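You operate a simulated robot arm through the tools that you are given. There is no shell and no other tool.

The job below is to be done with a simulated two-armed robot. You get a single attempt, and the scene is never put back.

JOB
Pack sleeves by the PACK card's count and fold the carton shut.
Fine: sleeves from the small tray, one to a cell, the rest stay in the tray; all four flaps down.

The check looks at the end state, three seconds after you hand in, the way a careful person would. Anything else that was tipped, shoved, dropped, spilled or broken makes it a failure. Flat cloth is picked up by pressing the open fingertips on it (5 to 10 N) and closing them slowly along it; thin cloth reads only 2 to 8 mm in the jaws.

ROBOT AND FRAMES
Two 7-joint arms with three-finger grippers on one trunk that stands fixed in place. Base frame: the origin is at the foot of the trunk, x ahead of it, y to its left, z up. Units: mm, degrees, N and s.
The left shoulder is at [70, 165, 1163], the right one opposite. With the tool pointing down near the work surface each hand reaches from about 340 to 860 mm from the base axis, measured 20 degrees to its own side. Payload 3.91 kg a hand.
The TCP of each hand is the grasp point between the finger pads, 30 mm short of the fingertips. In the tool frame z runs along the fingers and y along their closing line. Largest opening 116 mm; the body of the gripper starts 73 mm behind the TCP.
Orientation is told as [roll, pitch, yaw] about the base's x, y, z axes, in that order, counted from this pose: with the fingers straight down and closing along the base's y, the tool's x points along the base's -x, its y along +y and its z along -z.

CONTROLS
- The arms move only by the tool move_arm. It takes "left_commands", "right_commands" or both (then of equal length, played together; a hand with none holds still); each is a list of rows, each an object (a shift or turn left out is 0, a gripper value left out holds the last) with "grip": the finger opening in m, from 0 to 0.116; "travel": the shift along the tool's x, y, z in m, a list of three; "delta_rot": the turn, a rotation vector about the tool's x, y, z in degrees, a list of three. In form: [{"grip": grip, "travel": [tx, ty, tz], "delta_rot": [rx, ry, rz]}, ...]. A call has 1 to 20 rows; each row is the pose to reach, as a shift and turn from the pose commanded when the call began, along the tool's axes at that moment. Rows are played at 5 a second. More than 50 mm and 8.6 degrees between two rows, or a gripper value outside its range, and nothing of the call is played. A pose out of reach is approached as far as the arm can. The call stops where the force on the tool passes 40 N (or 10 N more than at its start, if that is more) or the arm is blocked; 0.2 s more then pass. The fingers move at their own pace (about 153 mm/s each) and stop on an object; they squeeze with about 31 N. The grip force told is the motor's: it shows also when the fingers shut on nothing. Time passes only in rows, and 0.2 s behind the last, so rows that repeat a pose let the fingers close. The reply holds the time, the measured pose of the TCP, the force on the tool along the base axes, the opening and the grip force, in the units named above and with some noise, with the torque about the TCP (base axes, N m) and any sound that the robot's microphone picked up.
- Cameras (640 x 400 px; columns grow to the right, rows downward): "scene" is now at [122.8, 32.4, 1460.9]; the picture's right is [0.41, -0.91, -0.00], its down [-0.69, -0.31, -0.66] and it looks along [0.60, 0.27, -0.75] (base axes); focal length 264 px, centre (320, 200). "left" rides on the left gripper at [75, 17, -88] in its tool frame; the picture's right is [-0.22, 0.97, 0.00], its down [-0.70, -0.16, -0.70] and it looks along [-0.68, -0.16, 0.71] (tool axes); focal length 247 px, centre (320, 200). "right" rides on the right gripper at [52, 56, -88] in its tool frame; the picture's right is [-0.73, 0.68, 0.00], its down [-0.49, -0.52, -0.70] and it looks along [-0.48, -0.51, 0.71] (tool axes); focal length 247 px, centre (320, 200). There is no depth. A picture from a camera that has moved, and an enlarged one, comes with that camera's place and axes in the base frame and with its lens.
- grab_frame(camera): a new picture of that camera. It takes no simulated time.
- slide_trunk(by): slides the trunk up (or, below 0, down) by that many mm; the arms and the scene camera ride with it, the base frame stays. It gives what a move gives, with no picture.
- aim_head(pan, tilt): turns the head with the scene camera to pan (to the left, within 86 degrees either way) and tilt (down, from -29 to 69), counted from straight ahead of the robot. It gives what a move gives.
- inspect(camera, box): a new picture of the part [left, top, right, bottom] of that camera's present view, enlarged. It takes no simulated time.
- hand_in(): hands the job in; it is judged then, once.

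Nothing tells you positions but the pictures and the camera data. Unless the task says otherwise, let go and move clear before handing in.

The tools are called after "Emit:" by a JSON object that holds its "fn" and its "kwargs". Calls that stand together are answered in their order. move_arm: Moves the arms, as the interface text tells. Its arguments: {"type":"object","properties":{"left_commands":{"type":"array"},"right_commands":{"type":"array"}},"required":[]} The other tools are called the same way: slide_trunk (by) slides the trunk up or down; aim_head (pan, tilt) turns the head that bears the scene camera; grab_frame (camera) takes a picture; inspect (camera, box) takes an enlarged picture of a part of a camera's view; hand_in () hands the job in.

At the start:

```text
clock: 0.0
left_eef_pos: [502.5, 460.1, 1173.2]
left_ee_rot: [0.0, 0.1, 0.1]
left_wrist_force: [0.0, 0.4, -0.6]
left_ft_torque: [0.0, 0.03, -0.01]
left_gripper_width: 116.0
left_grasp_force: 0.0
right_eef_pos: [433.6, -23.2, 1111.4]
right_ee_rot: [0.0, 0.0, -0.1]
right_wrist_force: [-0.1, 0.5, -0.1]
right_ft_torque: [-0.03, 0.02, 0.01]
right_gripper_width: 115.9
right_grasp_force: 0.1
trunk travel left (down, up): [-700.0, 140.0]
head pan, tilt: [24.4, 49.0]
```

scene: 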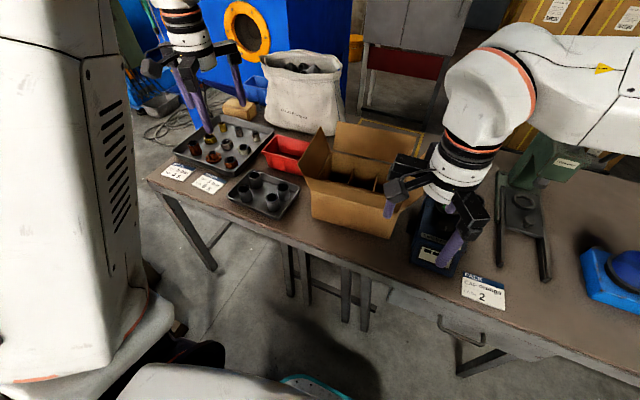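
right: 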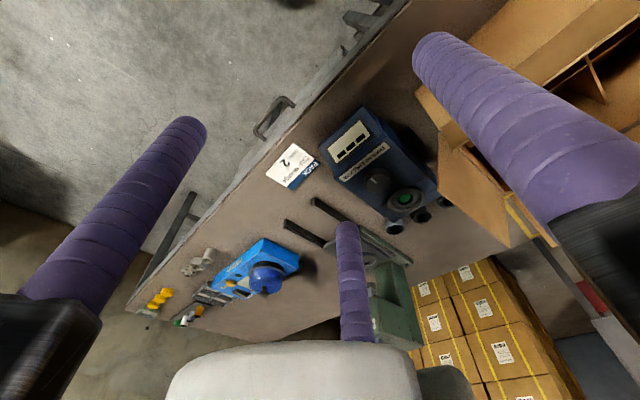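
left: 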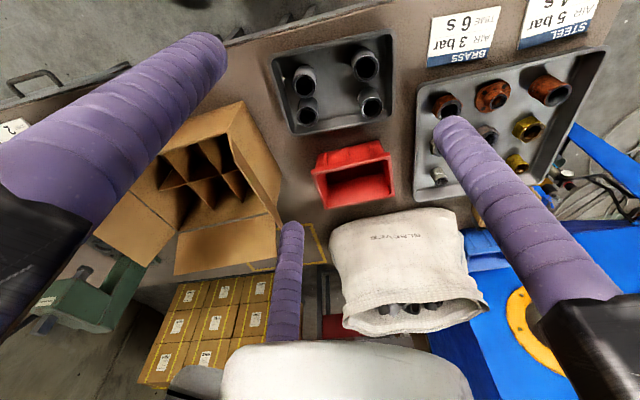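

I see a bench with a small tray of four dark sleeves, an open carton with cell dividers, and a PACK card that seems to read "2". I'll look closer before moving anything.

Emit:
{"fn": "inspect", "kwargs": {"camera": "right", "box": [250, 130, 350, 200]}}

Emit:
{"fn": "inspect", "kwargs": {"camera": "scene", "box": [440, 260, 520, 320]}}

Emit:
{"fn": "inspect", "kwargs": {"camera": "scene", "box": [220, 100, 460, 250]}}

Emit:
{"fn": "inspect", "kwargs": {"camera": "left", "box": [80, 20, 400, 290]}}

Emit:
{"fn": "inspect", "kwargs": {"camera": "left", "box": [260, 20, 400, 140]}}

```text
5.71 times, centred on (300, 165) of right
camera zoom: at [380.5, 32.5, 1200.8], right [0.73, 0.68, 0.0], down [0.49, -0.52, 0.7], along [0.48, -0.51, -0.71], focal length 1411 px, centre (434, 400)
```

zoom: 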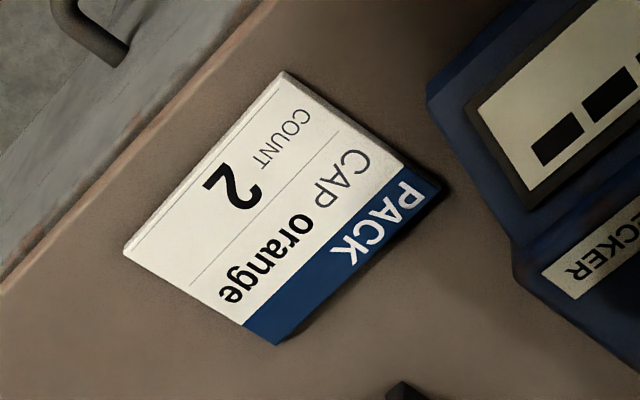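

```text
6.67 times, centred on (480, 290) of scene
camera zoom: at [122.8, 32.4, 1460.9], right [0.41, -0.91, 0.0], down [-0.69, -0.31, -0.66], along [0.6, 0.27, -0.75], focal length 1760 px, centre (-747, -400)
```

zoom: 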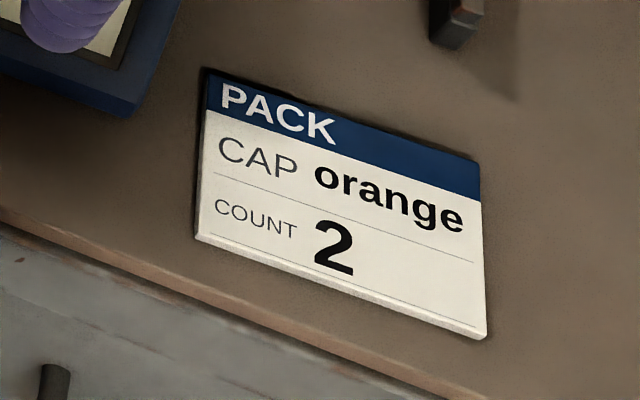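

```text
2.67 times, centred on (340, 175) of scene
camera zoom: at [122.8, 32.4, 1460.9], right [0.41, -0.91, 0.0], down [-0.69, -0.31, -0.66], along [0.6, 0.27, -0.75], focal length 704 px, centre (267, 267)
```

zoom: 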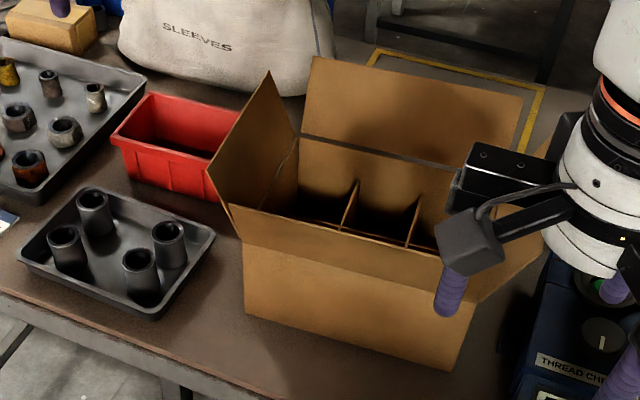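

```text
1.48 times, centred on (240, 155) of left
camera zoom: at [428.7, 476.2, 1260.9], right [0.22, 0.97, 0.0], down [0.7, -0.16, 0.7], along [0.68, -0.16, -0.71], focal length 366 px, centre (438, 267)
```

zoom: 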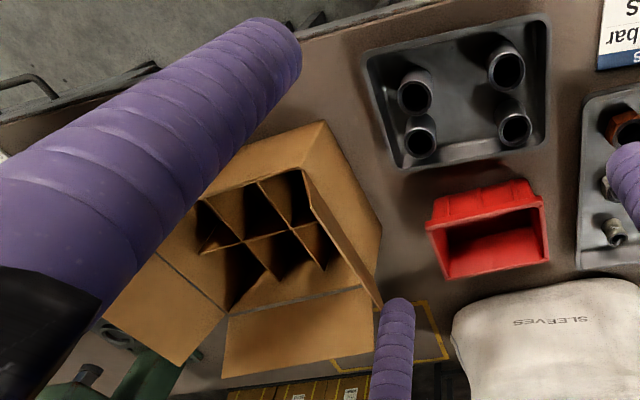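

```text
3.33 times, centred on (330, 80) of left
camera zoom: at [428.7, 476.2, 1260.9], right [0.22, 0.97, 0.0], down [0.7, -0.16, 0.7], along [0.68, -0.16, -0.71], focal length 823 px, centre (287, 600)
```

zoom: 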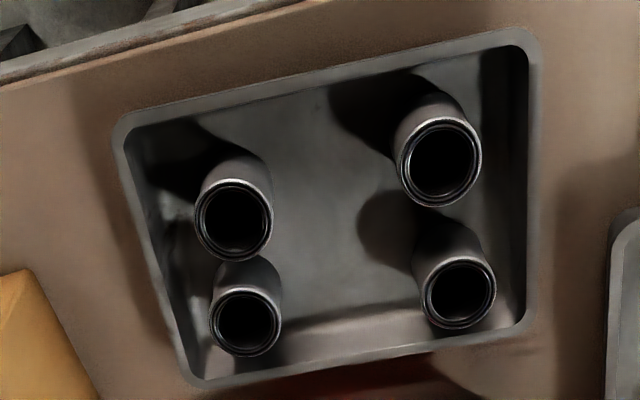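

The card says count 2, so two sleeves go in two cells and the other two stay in the tray. I'm moving the right hand out of the head's view and lowering the left hand for a closer look at the tray and carton.

Emit:
{"fn": "move_arm", "kwargs": {"left_commands": [{"travel": [0.01, 0, 0.045]}, {"travel": [0.02, 0, 0.09]}, {"travel": [0.03, 0, 0.135]}, {"travel": [0.04, 0, 0.18]}, {"travel": [0.05, 0, 0.22]}, {"travel": [0.05, 0, 0.22]}], "right_commands": [{"travel": [0, -0.045, 0]}, {"travel": [0, -0.09, 0]}, {"travel": [0, -0.135, 0]}, {"travel": [0, -0.18, 0]}, {"travel": [0, -0.225, 0]}, {"travel": [0, -0.27, 0]}]}}

Emit:
{"fn": "grab_frame", "kwargs": {"camera": "left"}}

Emit:
{"fn": "grab_frame", "kwargs": {"camera": "scene"}}

Emit:
{"fn": "grab_frame", "kwargs": {"camera": "right"}}

Emit:
{"fn": "inspect", "kwargs": {"camera": "scene", "box": [220, 100, 460, 250]}}

```text
clock: 1.4
left_eef_pos: [453.5, 455.5, 955.6]
left_ee_rot: [0.2, -0.1, 0.0]
left_wrist_force: [0.3, -0.8, 0.1]
left_ft_torque: [0.0, -0.04, -0.04]
left_gripper_width: 116.2
left_grasp_force: 0.1
right_eef_pos: [428.4, -297.9, 1113.4]
right_ee_rot: [0.2, 0.1, 0.0]
right_wrist_force: [0.3, 0.0, -0.3]
right_ft_torque: [0.06, -0.04, -0.01]
right_gripper_width: 116.1
right_grasp_force: 0.0
trunk travel left (down, up): [-700.0, 140.0]
head pan, tilt: [24.4, 49.0]
```

```text
taken
camera left: at [377.5, 473.2, 1044.1], right [0.22, 0.97, 0.0], down [0.7, -0.16, 0.7], along [0.68, -0.16, -0.71], focal length 247 px, centre (320, 200)
```

left: 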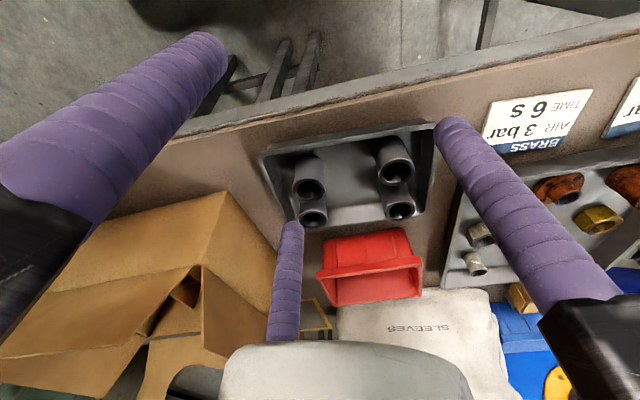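

```text
taken
camera scene: at [121.3, 29.2, 1461.1], right [0.41, -0.91, 0.0], down [-0.69, -0.31, -0.66], along [0.6, 0.27, -0.75], focal length 264 px, centre (320, 200)
```

scene: 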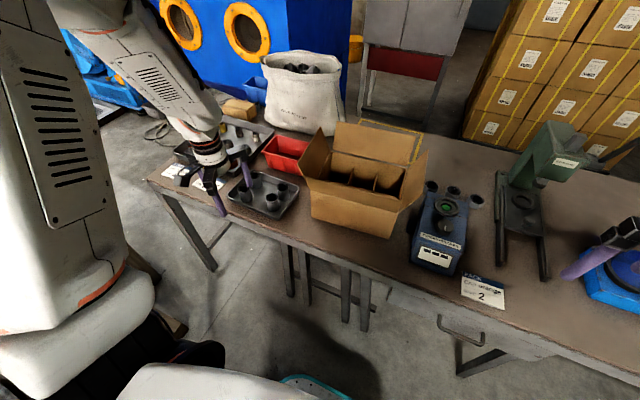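

```text
taken
camera right: at [375.6, -242.8, 1202.8], right [0.73, 0.68, 0.0], down [0.49, -0.52, 0.7], along [0.48, -0.51, -0.72], focal length 247 px, centre (320, 200)
```

right: 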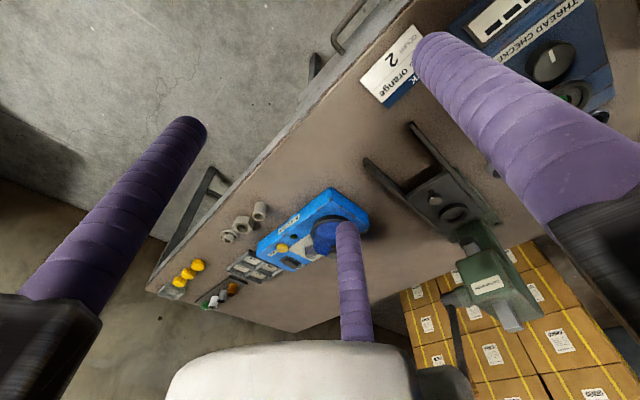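

```text
2.67 times, centred on (340, 175) of scene
camera zoom: at [121.3, 29.2, 1461.1], right [0.41, -0.91, 0.0], down [-0.69, -0.31, -0.66], along [0.6, 0.27, -0.75], focal length 704 px, centre (267, 267)
```

zoom: 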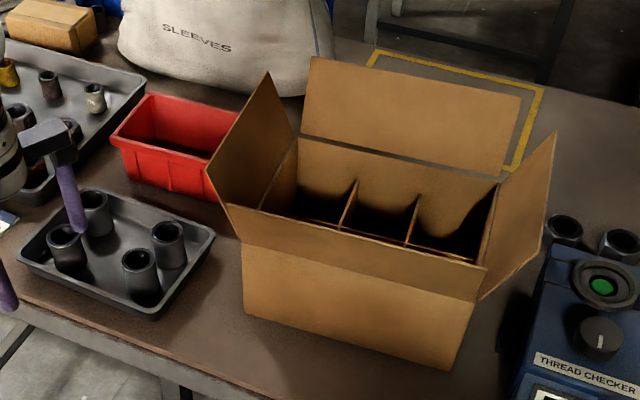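

The sleeves are about 40 mm across with tops near z 807, at roughly (585,414), (638,404), (581,522) and (653,528), and the bench is near z 730. Next I'm taking closer views of the carton from the left wrist camera.

Emit:
{"fn": "move_arm", "kwargs": {"left_commands": [{"travel": [0.0, -0.0, -0.045]}, {"travel": [0.0, -0.0, -0.09]}, {"travel": [0.0, -0.03, -0.125]}, {"travel": [0.02, -0.06, -0.16]}, {"travel": [0.04, -0.095, -0.19]}, {"travel": [0.05, -0.12, -0.22]}, {"travel": [0.05, -0.12, -0.22]}]}}

Emit:
{"fn": "grab_frame", "kwargs": {"camera": "left"}}

Emit:
{"fn": "inspect", "kwargs": {"camera": "left", "box": [200, 50, 440, 260]}}

Emit:
{"fn": "inspect", "kwargs": {"camera": "scene", "box": [280, 100, 440, 250]}}

```text
refused: row 4 steps farther than a row can; nothing moved
```

```text
taken
camera left: at [377.5, 473.2, 1044.1], right [0.22, 0.97, 0.0], down [0.7, -0.16, 0.7], along [0.68, -0.16, -0.71], focal length 247 px, centre (320, 200)
```

left: 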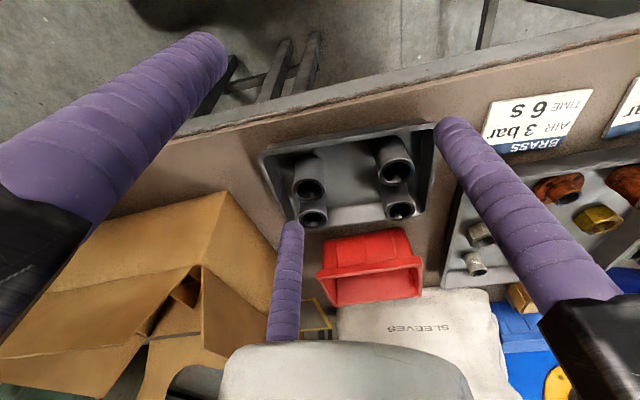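

```text
1.90 times, centred on (320, 155) of left
camera zoom: at [377.5, 473.2, 1044.1], right [0.22, 0.97, 0.0], down [0.7, -0.16, 0.7], along [0.68, -0.16, -0.71], focal length 470 px, centre (320, 286)
```

zoom: 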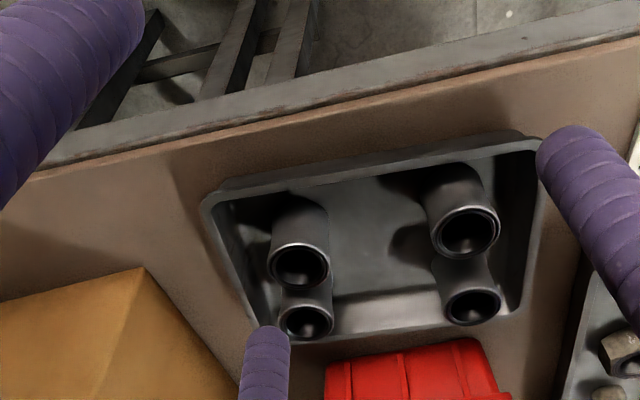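

```text
2.67 times, centred on (360, 175) of scene
camera zoom: at [121.3, 29.2, 1461.1], right [0.41, -0.91, 0.0], down [-0.69, -0.31, -0.66], along [0.6, 0.27, -0.75], focal length 704 px, centre (213, 267)
```

zoom: 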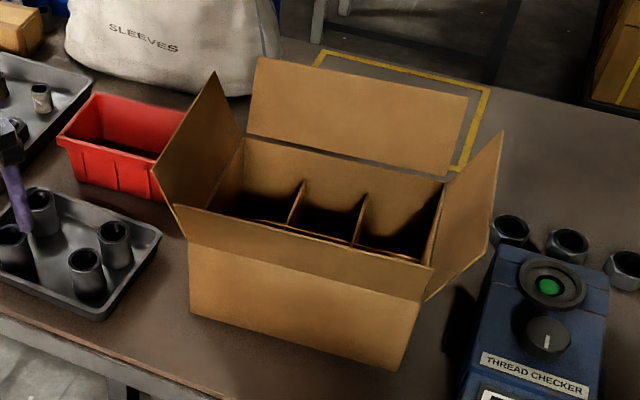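

The move was refused for too large a step, so I'm sending it again with smaller ones.

Emit:
{"fn": "move_arm", "kwargs": {"left_commands": [{"travel": [0.0, 0.0, -0.045]}, {"travel": [0.0, 0.0, -0.09]}, {"travel": [0.01, -0.02, -0.13]}, {"travel": [0.02, -0.045, -0.165]}, {"travel": [0.03, -0.075, -0.195]}, {"travel": [0.045, -0.105, -0.22]}, {"travel": [0.05, -0.13, -0.22]}, {"travel": [0.05, -0.13, -0.22]}]}}

Emit:
{"fn": "grab_frame", "kwargs": {"camera": "left"}}

Emit:
{"fn": "inspect", "kwargs": {"camera": "left", "box": [200, 50, 440, 260]}}

```text
clock: 3.2
left_eef_pos: [435.0, 363.7, 1148.8]
left_ee_rot: [-2.8, 0.4, 0.9]
left_wrist_force: [-0.3, 0.2, -0.4]
left_ft_torque: [-0.01, -0.01, -0.03]
left_gripper_width: 116.2
left_grasp_force: 0.0
left hand out of reach, approached as far as the arm can: row 6, 7, 8
right_eef_pos: [428.7, -296.0, 1113.8]
right_ee_rot: [0.1, 0.1, -0.2]
right_wrist_force: [0.4, -0.1, 0.7]
right_ft_torque: [-0.02, -0.03, -0.02]
right_gripper_width: 116.3
right_grasp_force: 0.0
trunk travel left (down, up): [-700.0, 140.0]
head pan, tilt: [24.4, 49.0]
```

```text
taken
camera left: at [360.1, 384.1, 1236.6], right [0.21, 0.98, -0.05], down [0.7, -0.11, 0.7], along [0.68, -0.18, -0.71], focal length 247 px, centre (320, 200)
```

left: 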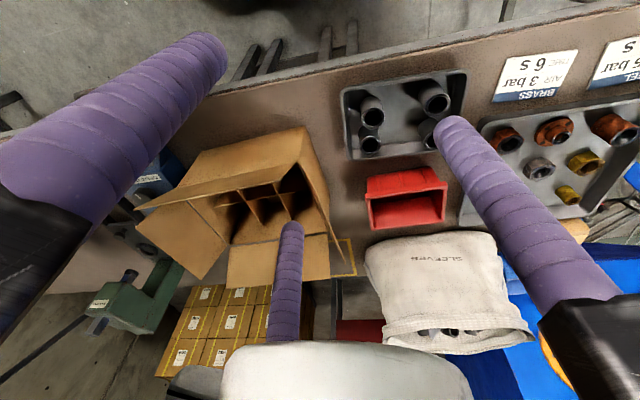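

```text
1.90 times, centred on (320, 155) of left
camera zoom: at [360.1, 384.1, 1236.6], right [0.21, 0.98, -0.05], down [0.7, -0.11, 0.7], along [0.68, -0.18, -0.71], focal length 470 px, centre (320, 286)
```

zoom: 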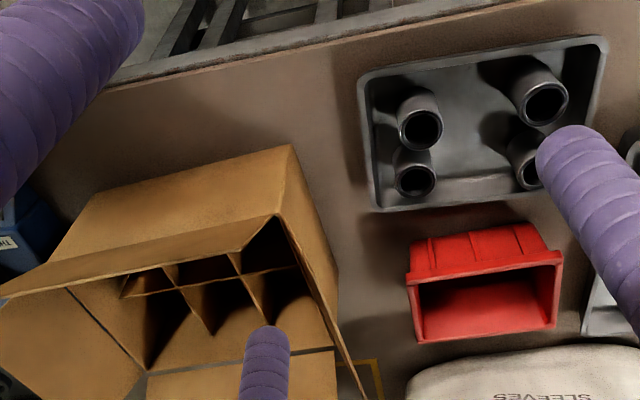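

The left hand hit its reach limit there and tilted slightly. I'm moving it back out and bringing the right hand round with a yaw turn, so its camera sees the carton from the right side.

Emit:
{"fn": "move_arm", "kwargs": {"right_commands": [{"travel": [0, 0.02, 0], "delta_rot": [0, 0, -8]}, {"travel": [0, 0.04, 0], "delta_rot": [0, 0, -16]}, {"travel": [0, 0.06, 0], "delta_rot": [0, 0, -24]}, {"travel": [0, 0.08, 0], "delta_rot": [0, 0, -32]}, {"travel": [0, 0.1, 0], "delta_rot": [0, 0, -40]}, {"travel": [0, 0.12, 0], "delta_rot": [0, 0, -48]}, {"travel": [0, 0.14, 0], "delta_rot": [0, 0, -56]}, {"travel": [0, 0.16, 0], "delta_rot": [0, 0, -64]}, {"travel": [0, 0.18, 0], "delta_rot": [0, 0, -72]}, {"travel": [0, 0.2, 0], "delta_rot": [0, 0, -80]}, {"travel": [0, 0.22, 0], "delta_rot": [0, 0, -85]}, {"travel": [0, 0.24, 0], "delta_rot": [0, 0, -90]}, {"travel": [0, 0.24, 0], "delta_rot": [0, 0, -90]}], "left_commands": [{"travel": [-0.01, 0.02, 0.02]}, {"travel": [-0.02, 0.04, 0.04]}, {"travel": [-0.03, 0.06, 0.06]}, {"travel": [-0.04, 0.08, 0.08]}, {"travel": [-0.05, 0.1, 0.1]}, {"travel": [-0.05, 0.13, 0.1]}, {"travel": [-0.05, 0.13, 0.1]}, {"travel": [-0.05, 0.13, 0.1]}, {"travel": [-0.05, 0.13, 0.1]}, {"travel": [-0.05, 0.13, 0.1]}, {"travel": [-0.05, 0.13, 0.1]}, {"travel": [-0.05, 0.13, 0.1]}, {"travel": [-0.05, 0.13, 0.1]}]}}

Emit:
{"fn": "grab_frame", "kwargs": {"camera": "right"}}

Emit:
{"fn": "grab_frame", "kwargs": {"camera": "left"}}

Emit:
{"fn": "inspect", "kwargs": {"camera": "left", "box": [60, 100, 300, 340]}}

```text
clock: 6.0
left_eef_pos: [488.5, 490.8, 1059.2]
left_ee_rot: [-0.1, 0.1, -0.1]
left_wrist_force: [-0.4, 0.6, 0.1]
left_ft_torque: [-0.01, 0.04, 0.01]
left_gripper_width: 115.8
left_grasp_force: 0.1
right_eef_pos: [432.9, -170.4, 1011.7]
right_ee_rot: [-16.5, -9.3, 52.3]
right_wrist_force: [0.0, 0.8, 0.4]
right_ft_torque: [-0.04, 0.02, 0.0]
right_gripper_width: 116.3
right_grasp_force: 0.0
right hand out of reach, approached as far as the arm can: row 2, 3, 4, 5, 6, 7, 8, 9, 10, 11, 12, 13
trunk travel left (down, up): [-700.0, 140.0]
head pan, tilt: [24.4, 49.0]
```

```text
taken
camera right: at [331.8, -170.6, 1072.2], right [-0.06, 1.0, -0.07], down [0.45, 0.09, 0.89], along [0.89, 0.02, -0.46], focal length 247 px, centre (320, 200)
```

right: 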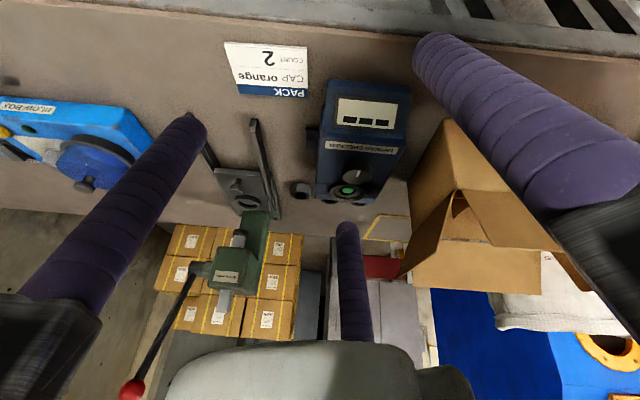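

```text
taken
camera left: at [413.8, 507.4, 1147.5], right [0.23, 0.97, 0.0], down [0.7, -0.16, 0.7], along [0.68, -0.16, -0.72], focal length 247 px, centre (320, 200)
```

left: 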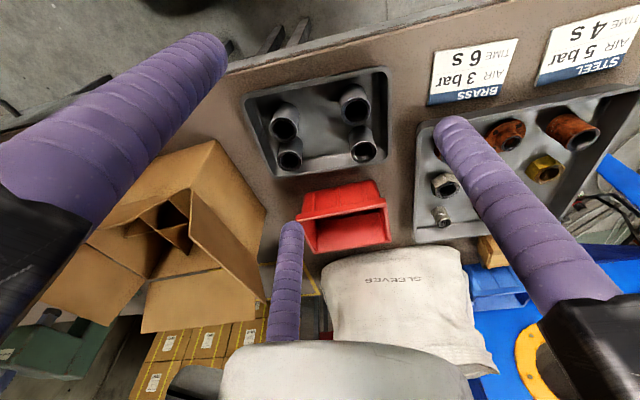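

```text
1.67 times, centred on (180, 220) of left
camera zoom: at [413.8, 507.4, 1147.5], right [0.23, 0.97, 0.0], down [0.7, -0.16, 0.7], along [0.68, -0.16, -0.72], focal length 412 px, centre (553, 167)
```

zoom: 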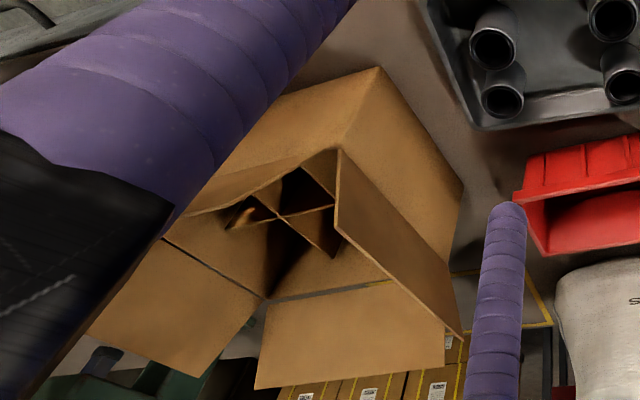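

The right hand couldn't reach that yaw, so it came up tilted. I'll use zoomed views to measure the carton's corners and flaps accurately.

Emit:
{"fn": "inspect", "kwargs": {"camera": "scene", "box": [296, 110, 376, 240]}}

Emit:
{"fn": "inspect", "kwargs": {"camera": "scene", "box": [350, 110, 430, 240]}}

Emit:
{"fn": "inspect", "kwargs": {"camera": "left", "box": [130, 120, 290, 220]}}

Emit:
{"fn": "inspect", "kwargs": {"camera": "right", "box": [380, 100, 600, 300]}}

```text
3.08 times, centred on (336, 175) of scene
camera zoom: at [124.7, 33.7, 1460.7], right [0.41, -0.91, 0.0], down [-0.69, -0.31, -0.66], along [0.6, 0.27, -0.76], focal length 812 px, centre (271, 277)
```

zoom: 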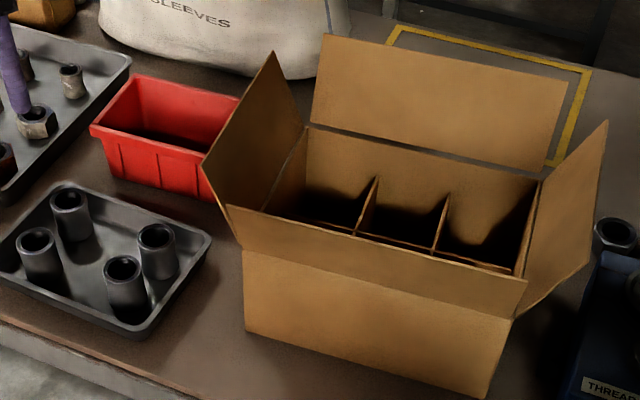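

```text
3.08 times, centred on (390, 175) of scene
camera zoom: at [124.7, 33.7, 1460.7], right [0.41, -0.91, 0.0], down [-0.69, -0.31, -0.66], along [0.6, 0.27, -0.76], focal length 812 px, centre (105, 277)
```

zoom: 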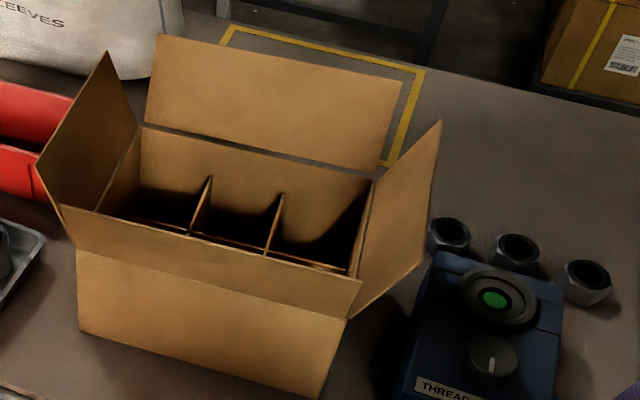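

```text
4.00 times, centred on (210, 170) of left
camera zoom: at [413.8, 507.4, 1147.5], right [0.23, 0.97, 0.0], down [0.7, -0.16, 0.7], along [0.68, -0.16, -0.72], focal length 988 px, centre (760, 320)
```

zoom: 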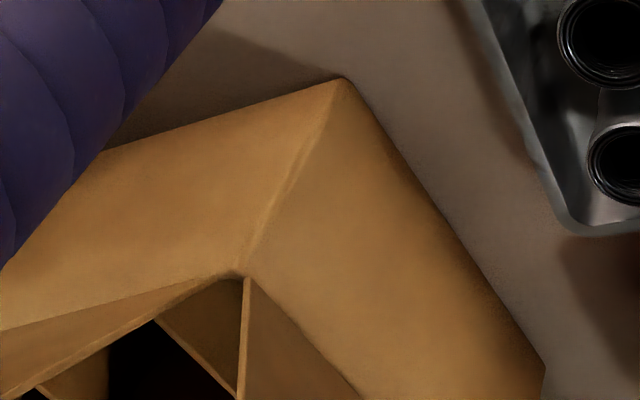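

```text
2.00 times, centred on (490, 200) of right
camera zoom: at [331.8, -170.6, 1072.2], right [-0.06, 1.0, -0.07], down [0.45, 0.09, 0.89], along [0.89, 0.02, -0.46], focal length 494 px, centre (-20, 200)
```

zoom: 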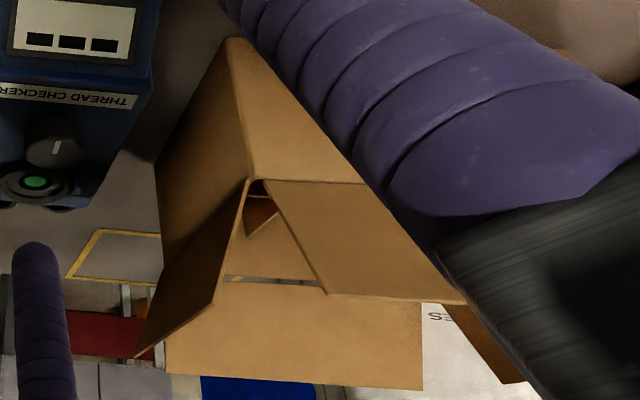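

I take the carton's near-left top fold to be at about (599,278,886) and its bottom near z 760. I'm zooming in more to settle the sleeve height and the other carton corners.

Emit:
{"fn": "inspect", "kwargs": {"camera": "scene", "box": [225, 160, 305, 220]}}

Emit:
{"fn": "inspect", "kwargs": {"camera": "left", "box": [235, 60, 405, 180]}}

Emit:
{"fn": "inspect", "kwargs": {"camera": "left", "box": [30, 180, 290, 340]}}

```text
6.67 times, centred on (265, 190) of scene
camera zoom: at [124.7, 33.7, 1460.7], right [0.41, -0.91, 0.0], down [-0.69, -0.31, -0.66], along [0.6, 0.27, -0.76], focal length 1760 px, centre (687, 267)
```

zoom: 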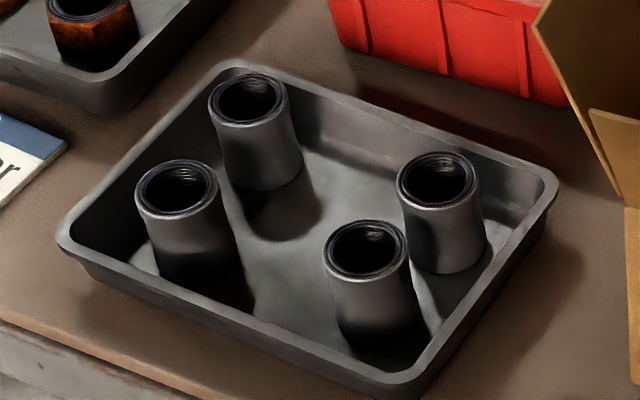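

```text
3.33 times, centred on (320, 120) of left
camera zoom: at [413.8, 507.4, 1147.5], right [0.23, 0.97, 0.0], down [0.7, -0.16, 0.7], along [0.68, -0.16, -0.72], focal length 823 px, centre (320, 467)
```

zoom: 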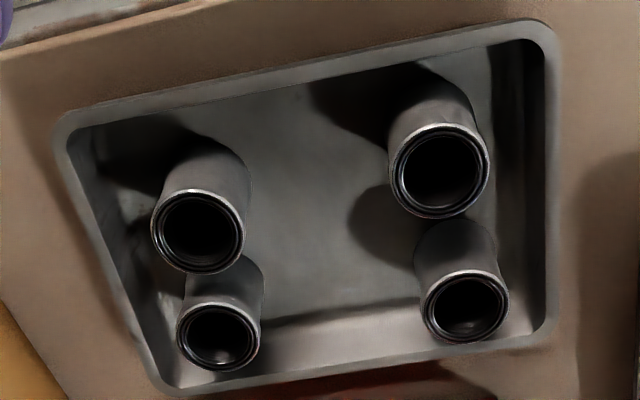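

```text
2.46 times, centred on (160, 260) of left
camera zoom: at [413.8, 507.4, 1147.5], right [0.23, 0.97, 0.0], down [0.7, -0.16, 0.7], along [0.68, -0.16, -0.72], focal length 608 px, centre (714, 52)
```

zoom: 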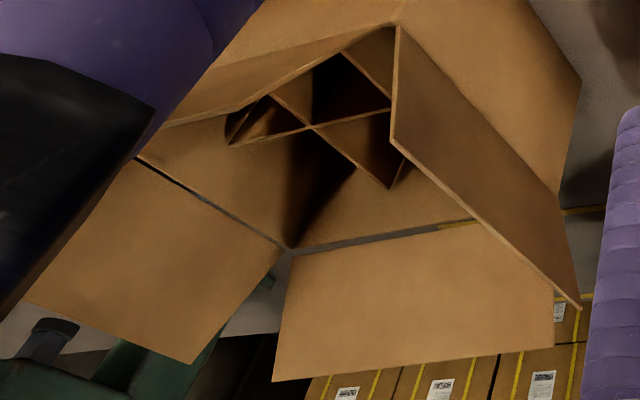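

Geometry so far: the carton rim is at z≈886 and the dividers top out at ≈835, in 2×3 cells of about 85×99 mm, with the carton yawed about 5°. The flaps are about 98 mm long and lean outward. I'm straightening the right hand out of the way and moving the left hand above the near-left sleeve at (579,522).

Emit:
{"fn": "move_arm", "kwargs": {"right_commands": [{"travel": [0.0117, -0.0119, -0.0051], "delta_rot": [-1.38, 2.01, 6.31]}, {"travel": [0.0233, -0.0237, -0.0102], "delta_rot": [-2.77, 4.01, 12.62]}, {"travel": [0.035, -0.0356, -0.0153], "delta_rot": [-4.15, 6.02, 18.93]}, {"travel": [0.0467, -0.0475, -0.0203], "delta_rot": [-5.53, 8.03, 25.23]}, {"travel": [0.0584, -0.0594, -0.0254], "delta_rot": [-6.92, 10.04, 31.54]}, {"travel": [0.07, -0.0712, -0.0305], "delta_rot": [-8.3, 12.04, 37.85]}, {"travel": [0.0817, -0.0831, -0.0356], "delta_rot": [-9.69, 14.05, 44.16]}, {"travel": [0.0934, -0.095, -0.0407], "delta_rot": [-11.07, 16.06, 50.47]}, {"travel": [0.0934, -0.095, -0.0407], "delta_rot": [-11.07, 16.06, 50.47]}], "left_commands": [{"grip": 0.07, "travel": [-0.018, 0.006, 0.03]}, {"travel": [-0.036, 0.012, 0.06]}, {"travel": [-0.054, 0.018, 0.09]}, {"travel": [-0.072, 0.025, 0.12]}, {"travel": [-0.09, 0.031, 0.15]}, {"travel": [-0.09, 0.031, 0.15]}, {"travel": [-0.09, 0.031, 0.15]}, {"travel": [-0.09, 0.031, 0.15]}, {"travel": [-0.09, 0.031, 0.15]}]}}

Emit:
{"fn": "grab_frame", "kwargs": {"camera": "left"}}

Emit:
{"fn": "grab_frame", "kwargs": {"camera": "scene"}}

Emit:
{"fn": "inspect", "kwargs": {"camera": "scene", "box": [205, 130, 305, 220]}}

```text
clock: 8.0
left_eef_pos: [582.9, 522.3, 908.2]
left_ee_rot: [0.1, 0.0, 0.0]
left_wrist_force: [-0.7, 0.2, -0.4]
left_ft_torque: [-0.02, 0.0, 0.04]
left_gripper_width: 69.5
left_grasp_force: 0.0
right_eef_pos: [427.0, -308.0, 1059.3]
right_ee_rot: [0.1, -0.1, 0.0]
right_wrist_force: [-0.4, 0.1, -0.8]
right_ft_torque: [-0.01, 0.0, -0.01]
right_gripper_width: 116.1
right_grasp_force: 0.1
trunk travel left (down, up): [-700.0, 140.0]
head pan, tilt: [24.4, 49.0]
```

```text
taken
camera left: at [507.3, 539.0, 995.8], right [0.22, 0.97, 0.0], down [0.7, -0.16, 0.7], along [0.68, -0.16, -0.71], focal length 247 px, centre (320, 200)
```

left: 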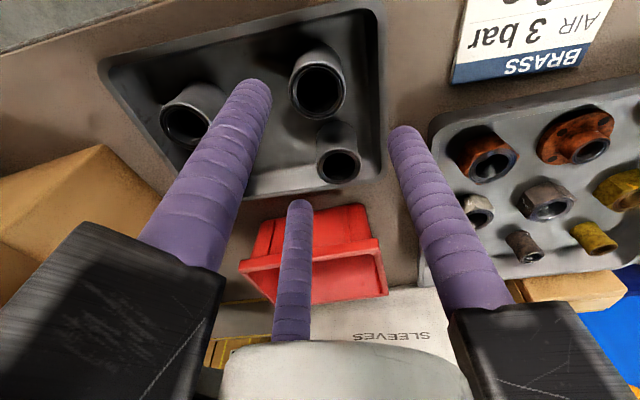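

```text
taken
camera scene: at [122.5, 32.7, 1460.9], right [0.41, -0.91, 0.0], down [-0.69, -0.31, -0.66], along [0.6, 0.27, -0.75], focal length 264 px, centre (320, 200)
```

scene: 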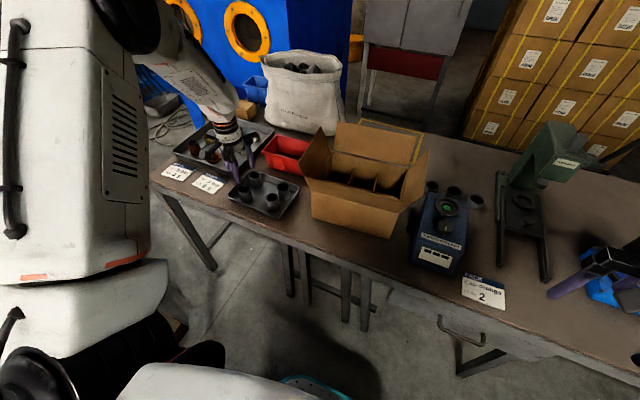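

```text
4.44 times, centred on (255, 175) of scene
camera zoom: at [122.5, 32.7, 1460.9], right [0.41, -0.91, 0.0], down [-0.69, -0.31, -0.66], along [0.6, 0.27, -0.75], focal length 1173 px, centre (609, 311)
```

zoom: 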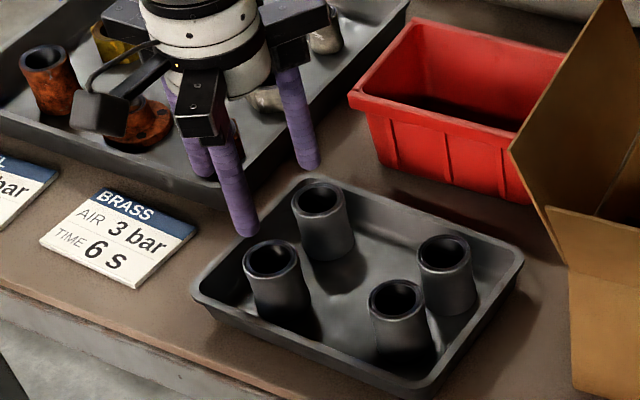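

The wrist view suggests the hand may have three fingers rather than two. I'll look closely at it before going near the sleeves.

Emit:
{"fn": "inspect", "kwargs": {"camera": "scene", "box": [205, 90, 285, 190]}}

Emit:
{"fn": "inspect", "kwargs": {"camera": "left", "box": [80, 0, 420, 220]}}

Emit:
{"fn": "inspect", "kwargs": {"camera": "scene", "box": [540, 220, 640, 310]}}

```text
4.00 times, centred on (245, 140) of scene
camera zoom: at [122.5, 32.7, 1460.9], right [0.41, -0.91, 0.0], down [-0.69, -0.31, -0.66], along [0.6, 0.27, -0.75], focal length 1056 px, centre (620, 440)
```

zoom: 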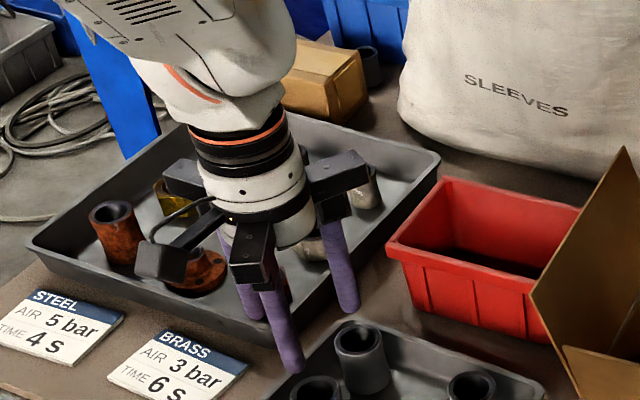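

```text
1.82 times, centred on (250, 110) of left
camera zoom: at [507.3, 539.0, 995.8], right [0.22, 0.97, 0.0], down [0.7, -0.16, 0.7], along [0.68, -0.16, -0.71], focal length 449 px, centre (447, 364)
```

zoom: 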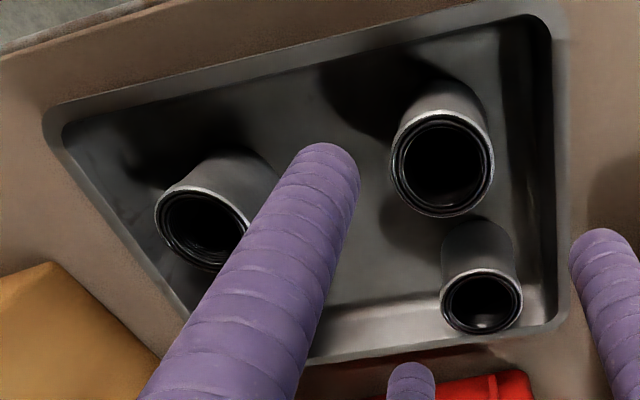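

```text
4.44 times, centred on (590, 265) of scene
camera zoom: at [122.5, 32.7, 1460.9], right [0.41, -0.91, 0.0], down [-0.69, -0.31, -0.66], along [0.6, 0.27, -0.75], focal length 1173 px, centre (-880, -89)
```

zoom: 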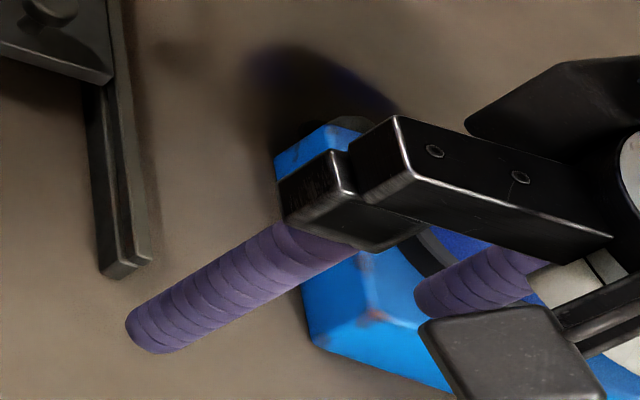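

The hand really has three radial fingers, each about 18 mm thick and 120° apart, so I'm choosing yaw angles that keep them clear of the tray walls and the other sleeves. I'm turning to yaw 30 over sleeve B and narrowing the fingers, then checking again.

Emit:
{"fn": "move_arm", "kwargs": {"left_commands": [{"grip": 0.052, "travel": [0.0015, 0, 0.005], "delta_rot": [0, 0, -7.5]}, {"travel": [0.003, 0, 0.01], "delta_rot": [0, 0, -15]}, {"travel": [0.0045, 0, 0.015], "delta_rot": [0, 0, -22.5]}, {"travel": [0.006, 0, 0.02], "delta_rot": [0, 0, -30]}, {"travel": [0.006, 0, 0.02], "delta_rot": [0, 0, -30]}, {"travel": [0.006, 0, 0.02], "delta_rot": [0, 0, -30]}]}}

Emit:
{"fn": "grab_frame", "kwargs": {"camera": "left"}}

Emit:
{"fn": "inspect", "kwargs": {"camera": "scene", "box": [215, 120, 305, 220]}}

```text
clock: 9.4
left_eef_pos: [573.1, 521.1, 888.5]
left_ee_rot: [0.0, 0.0, 30.0]
left_wrist_force: [-0.7, -0.7, -0.7]
left_ft_torque: [0.0, -0.01, -0.01]
left_gripper_width: 52.0
left_grasp_force: 0.1
right_eef_pos: [428.4, -310.0, 1058.2]
right_ee_rot: [0.2, -0.2, 0.0]
right_wrist_force: [0.1, -0.4, 0.7]
right_ft_torque: [-0.01, 0.0, 0.02]
right_gripper_width: 116.0
right_grasp_force: 0.0
trunk travel left (down, up): [-700.0, 140.0]
head pan, tilt: [24.4, 49.0]
```

```text
taken
camera left: at [499.3, 499.0, 976.6], right [-0.29, 0.96, 0.0], down [0.68, 0.21, 0.7], along [0.67, 0.21, -0.71], focal length 247 px, centre (320, 200)
```

left: 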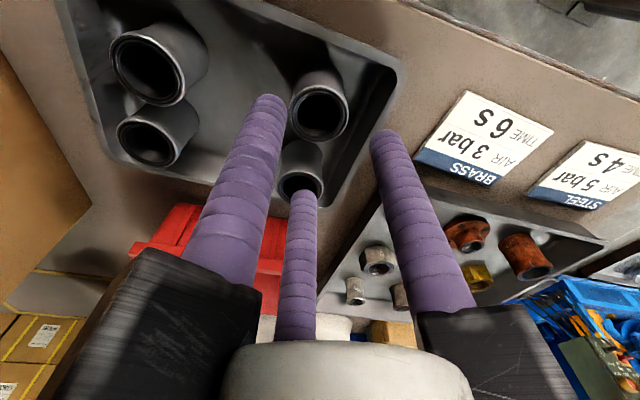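

```text
4.00 times, centred on (260, 170) of scene
camera zoom: at [122.8, 32.3, 1460.9], right [0.41, -0.91, 0.0], down [-0.69, -0.31, -0.66], along [0.6, 0.27, -0.75], focal length 1056 px, centre (560, 320)
```

zoom: 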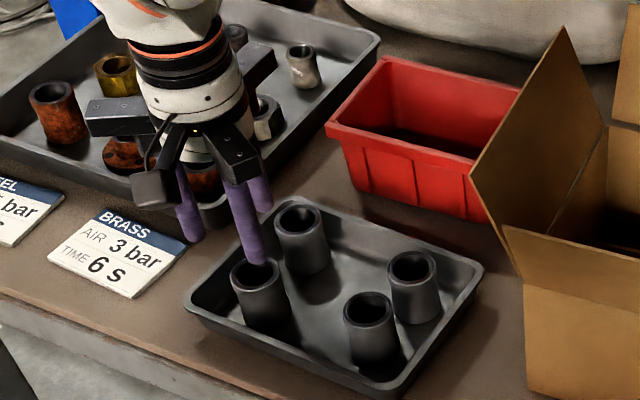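

The sleeve sits on the hand's axis to within about a millimetre. I'm descending so the fingertips stay about 15 mm above the tray floor.

Emit:
{"fn": "move_arm", "kwargs": {"left_commands": [{"travel": [0, 0, 0.02]}, {"travel": [0, 0, 0.04]}, {"travel": [0, 0, 0.055]}, {"travel": [0, 0, 0.065]}, {"travel": [0, 0, 0.073]}, {"travel": [0, 0, 0.081]}, {"travel": [0, 0, 0.081]}]}}

Emit:
{"fn": "inspect", "kwargs": {"camera": "scene", "box": [215, 120, 305, 220]}}

Emit:
{"fn": "grab_frame", "kwargs": {"camera": "left"}}

```text
clock: 11.0
left_eef_pos: [572.5, 520.9, 807.8]
left_ee_rot: [0.0, 0.0, 30.0]
left_wrist_force: [-1.2, 0.1, -0.3]
left_ft_torque: [0.03, 0.0, 0.0]
left_gripper_width: 52.1
left_grasp_force: 0.1
right_eef_pos: [428.2, -309.3, 1058.9]
right_ee_rot: [0.0, -0.1, 0.1]
right_wrist_force: [0.1, 0.1, 0.2]
right_ft_torque: [-0.02, -0.01, 0.01]
right_gripper_width: 116.1
right_grasp_force: 0.0
trunk travel left (down, up): [-700.0, 140.0]
head pan, tilt: [24.4, 49.0]
```

```text
4.00 times, centred on (260, 170) of scene
camera zoom: at [122.6, 32.2, 1460.9], right [0.41, -0.91, 0.0], down [-0.69, -0.31, -0.66], along [0.6, 0.27, -0.75], focal length 1056 px, centre (560, 320)
```

zoom: 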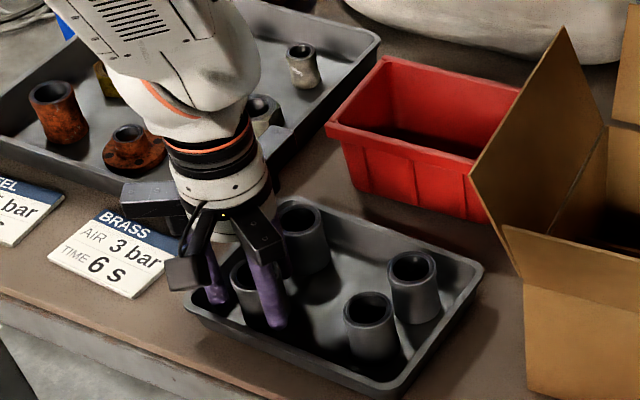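

```text
taken
camera left: at [498.6, 498.1, 897.4], right [-0.29, 0.96, 0.0], down [0.68, 0.21, 0.7], along [0.67, 0.21, -0.71], focal length 247 px, centre (320, 200)
```

left: 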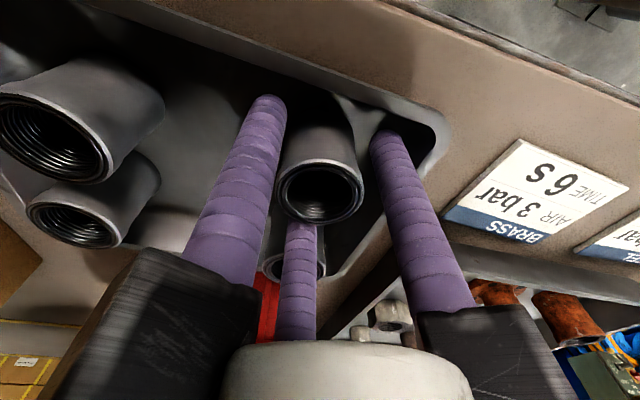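

The sleeve is between the three fingers with no contact felt, so I'm closing gently.

Emit:
{"fn": "move_arm", "kwargs": {"left_commands": [{"grip": 0.047}, {"grip": 0.044}, {"grip": 0.041}, {"grip": 0.036}, {"grip": 0.03}, {"grip": 0.03}, {"grip": 0.03}]}}

Emit:
{"fn": "grab_frame", "kwargs": {"camera": "left"}}

```text
clock: 12.6
left_eef_pos: [571.6, 521.2, 809.3]
left_ee_rot: [0.0, 0.0, 30.1]
left_wrist_force: [0.5, 0.5, 1.3]
left_ft_torque: [-0.06, 0.0, 0.02]
left_gripper_width: 39.1
left_grasp_force: 31.0
right_eef_pos: [427.5, -308.7, 1058.5]
right_ee_rot: [0.1, -0.1, 0.1]
right_wrist_force: [-0.1, 0.8, -0.2]
right_ft_torque: [0.03, 0.02, -0.02]
right_gripper_width: 116.0
right_grasp_force: 0.0
trunk travel left (down, up): [-700.0, 140.0]
head pan, tilt: [24.4, 49.0]
```

```text
taken
camera left: at [498.5, 498.2, 897.4], right [-0.29, 0.96, 0.0], down [0.68, 0.21, 0.7], along [0.67, 0.21, -0.71], focal length 247 px, centre (320, 200)
```

left: 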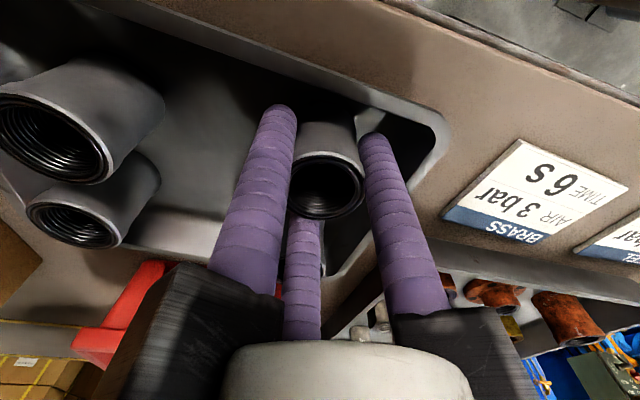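

The sleeve is gripped at 39 mm. I'm lifting it straight up above flap height.

Emit:
{"fn": "move_arm", "kwargs": {"left_commands": [{"travel": [0, 0, -0.015]}, {"travel": [0, 0, -0.04]}, {"travel": [0, 0, -0.08]}, {"travel": [0, 0, -0.12]}, {"travel": [0, 0, -0.16]}, {"travel": [0, 0, -0.2]}, {"travel": [0, 0, -0.24]}, {"travel": [0, 0, -0.265]}, {"travel": [0, 0, -0.265]}]}}

Emit:
{"fn": "grab_frame", "kwargs": {"camera": "left"}}

Emit:
{"fn": "grab_frame", "kwargs": {"camera": "scene"}}

```text
clock: 14.6
left_eef_pos: [571.2, 520.5, 1073.8]
left_ee_rot: [0.0, 0.0, 30.0]
left_wrist_force: [0.3, -0.8, 0.7]
left_ft_torque: [0.0, 0.01, 0.0]
left_gripper_width: 30.0
left_grasp_force: 0.1
right_eef_pos: [428.4, -309.2, 1058.8]
right_ee_rot: [0.1, 0.0, 0.0]
right_wrist_force: [-0.1, 0.1, 0.0]
right_ft_torque: [0.0, 0.02, 0.01]
right_gripper_width: 116.0
right_grasp_force: 0.1
trunk travel left (down, up): [-700.0, 140.0]
head pan, tilt: [24.4, 49.0]
```

```text
taken
camera left: at [498.1, 498.7, 1162.1], right [-0.29, 0.96, 0.0], down [0.68, 0.21, 0.7], along [0.67, 0.2, -0.71], focal length 247 px, centre (320, 200)
```

left: 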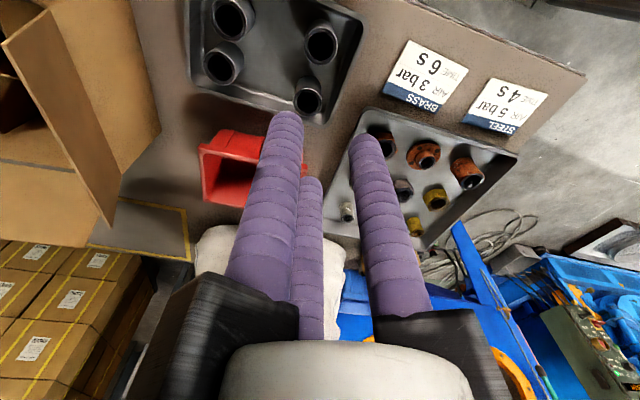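

```text
taken
camera scene: at [123.2, 32.7, 1460.8], right [0.41, -0.91, 0.0], down [-0.69, -0.31, -0.66], along [0.6, 0.27, -0.75], focal length 264 px, centre (320, 200)
```

scene: 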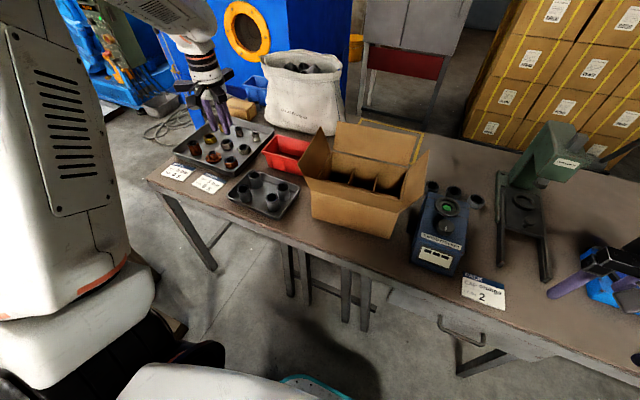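

The fingers closed to 30 mm on the way up, so the sleeve slipped out. It seems to be still standing in the tray, and I'm checking it closely.

Emit:
{"fn": "inspect", "kwargs": {"camera": "scene", "box": [225, 160, 305, 220]}}

Emit:
{"fn": "inspect", "kwargs": {"camera": "left", "box": [180, 0, 380, 130]}}

```text
6.67 times, centred on (265, 190) of scene
camera zoom: at [123.2, 32.7, 1460.8], right [0.41, -0.91, 0.0], down [-0.69, -0.31, -0.66], along [0.6, 0.27, -0.75], focal length 1760 px, centre (687, 267)
```

zoom: 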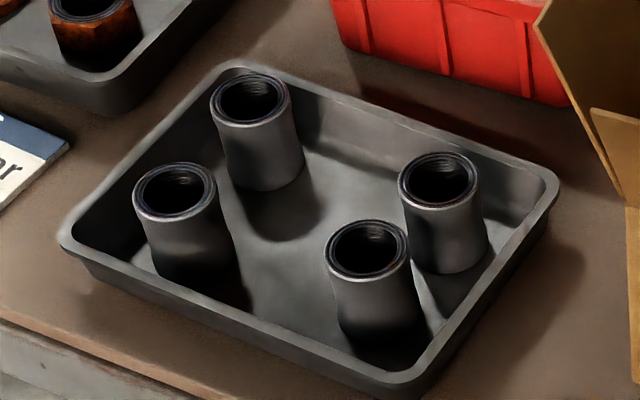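

```text
3.08 times, centred on (280, 65) of left
camera zoom: at [498.1, 498.7, 1162.1], right [-0.29, 0.96, 0.0], down [0.68, 0.21, 0.7], along [0.67, 0.2, -0.71], focal length 760 px, centre (443, 615)
```

zoom: 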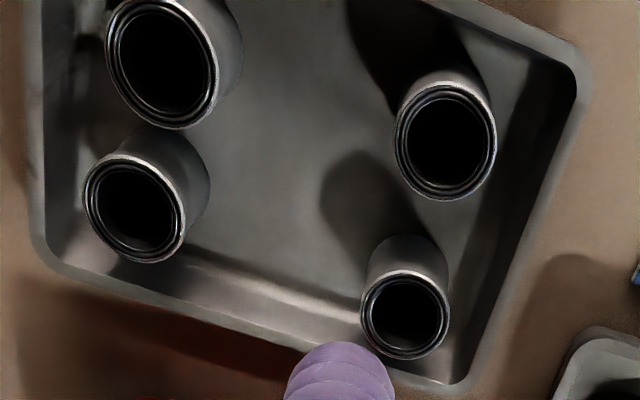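

The sleeve is still upright and barely moved. I'm retrying a little deeper with a firmer close, then a small slow test lift.

Emit:
{"fn": "move_arm", "kwargs": {"left_commands": [{"grip": 0.052, "travel": [0, 0, 0.045]}, {"travel": [0, 0, 0.09]}, {"travel": [0, 0, 0.135]}, {"travel": [0, 0, 0.175]}, {"travel": [0, 0, 0.205]}, {"travel": [0, 0, 0.23]}, {"travel": [0, 0, 0.25]}, {"travel": [0, 0, 0.262]}, {"travel": [0, 0, 0.272]}, {"travel": [0, 0, 0.272]}, {"grip": 0.045, "travel": [0, 0, 0.272]}, {"grip": 0.041, "travel": [0, 0, 0.272]}, {"grip": 0.03, "travel": [0, 0, 0.272]}, {"grip": 0.0, "travel": [0, 0, 0.272]}, {"grip": 0.0, "travel": [0, 0, 0.272]}, {"grip": 0.0, "travel": [0, 0, 0.272]}, {"grip": 0.0, "travel": [0, 0, 0.272]}]}}

Emit:
{"fn": "grab_frame", "kwargs": {"camera": "left"}}

Emit:
{"fn": "inspect", "kwargs": {"camera": "scene", "box": [225, 150, 295, 220]}}

```text
clock: 18.2
left_eef_pos: [572.6, 523.2, 802.0]
left_ee_rot: [0.0, 0.0, 30.1]
left_wrist_force: [0.3, -0.6, 0.5]
left_ft_torque: [-0.06, 0.06, -0.01]
left_gripper_width: 39.6
left_grasp_force: 30.8
right_eef_pos: [428.9, -309.9, 1059.8]
right_ee_rot: [0.1, -0.1, 0.0]
right_wrist_force: [0.1, 0.2, -0.1]
right_ft_torque: [-0.01, 0.0, -0.02]
right_gripper_width: 115.8
right_grasp_force: 0.0
trunk travel left (down, up): [-700.0, 140.0]
head pan, tilt: [24.4, 49.0]
```

```text
taken
camera left: at [499.4, 500.0, 890.4], right [-0.29, 0.96, 0.0], down [0.68, 0.21, 0.7], along [0.67, 0.21, -0.71], focal length 247 px, centre (320, 200)
```

left: 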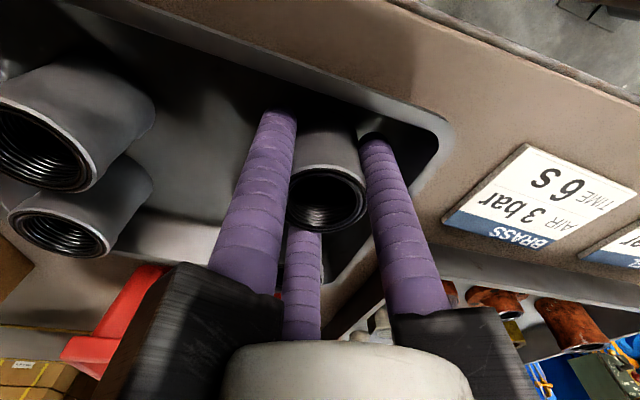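

```text
5.71 times, centred on (260, 185) of scene
camera zoom: at [122.8, 32.3, 1460.9], right [0.41, -0.91, 0.0], down [-0.69, -0.31, -0.66], along [0.6, 0.27, -0.75], focal length 1508 px, centre (663, 286)
```

zoom: 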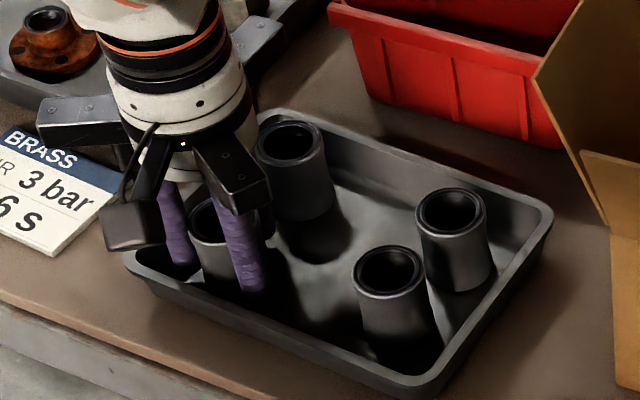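

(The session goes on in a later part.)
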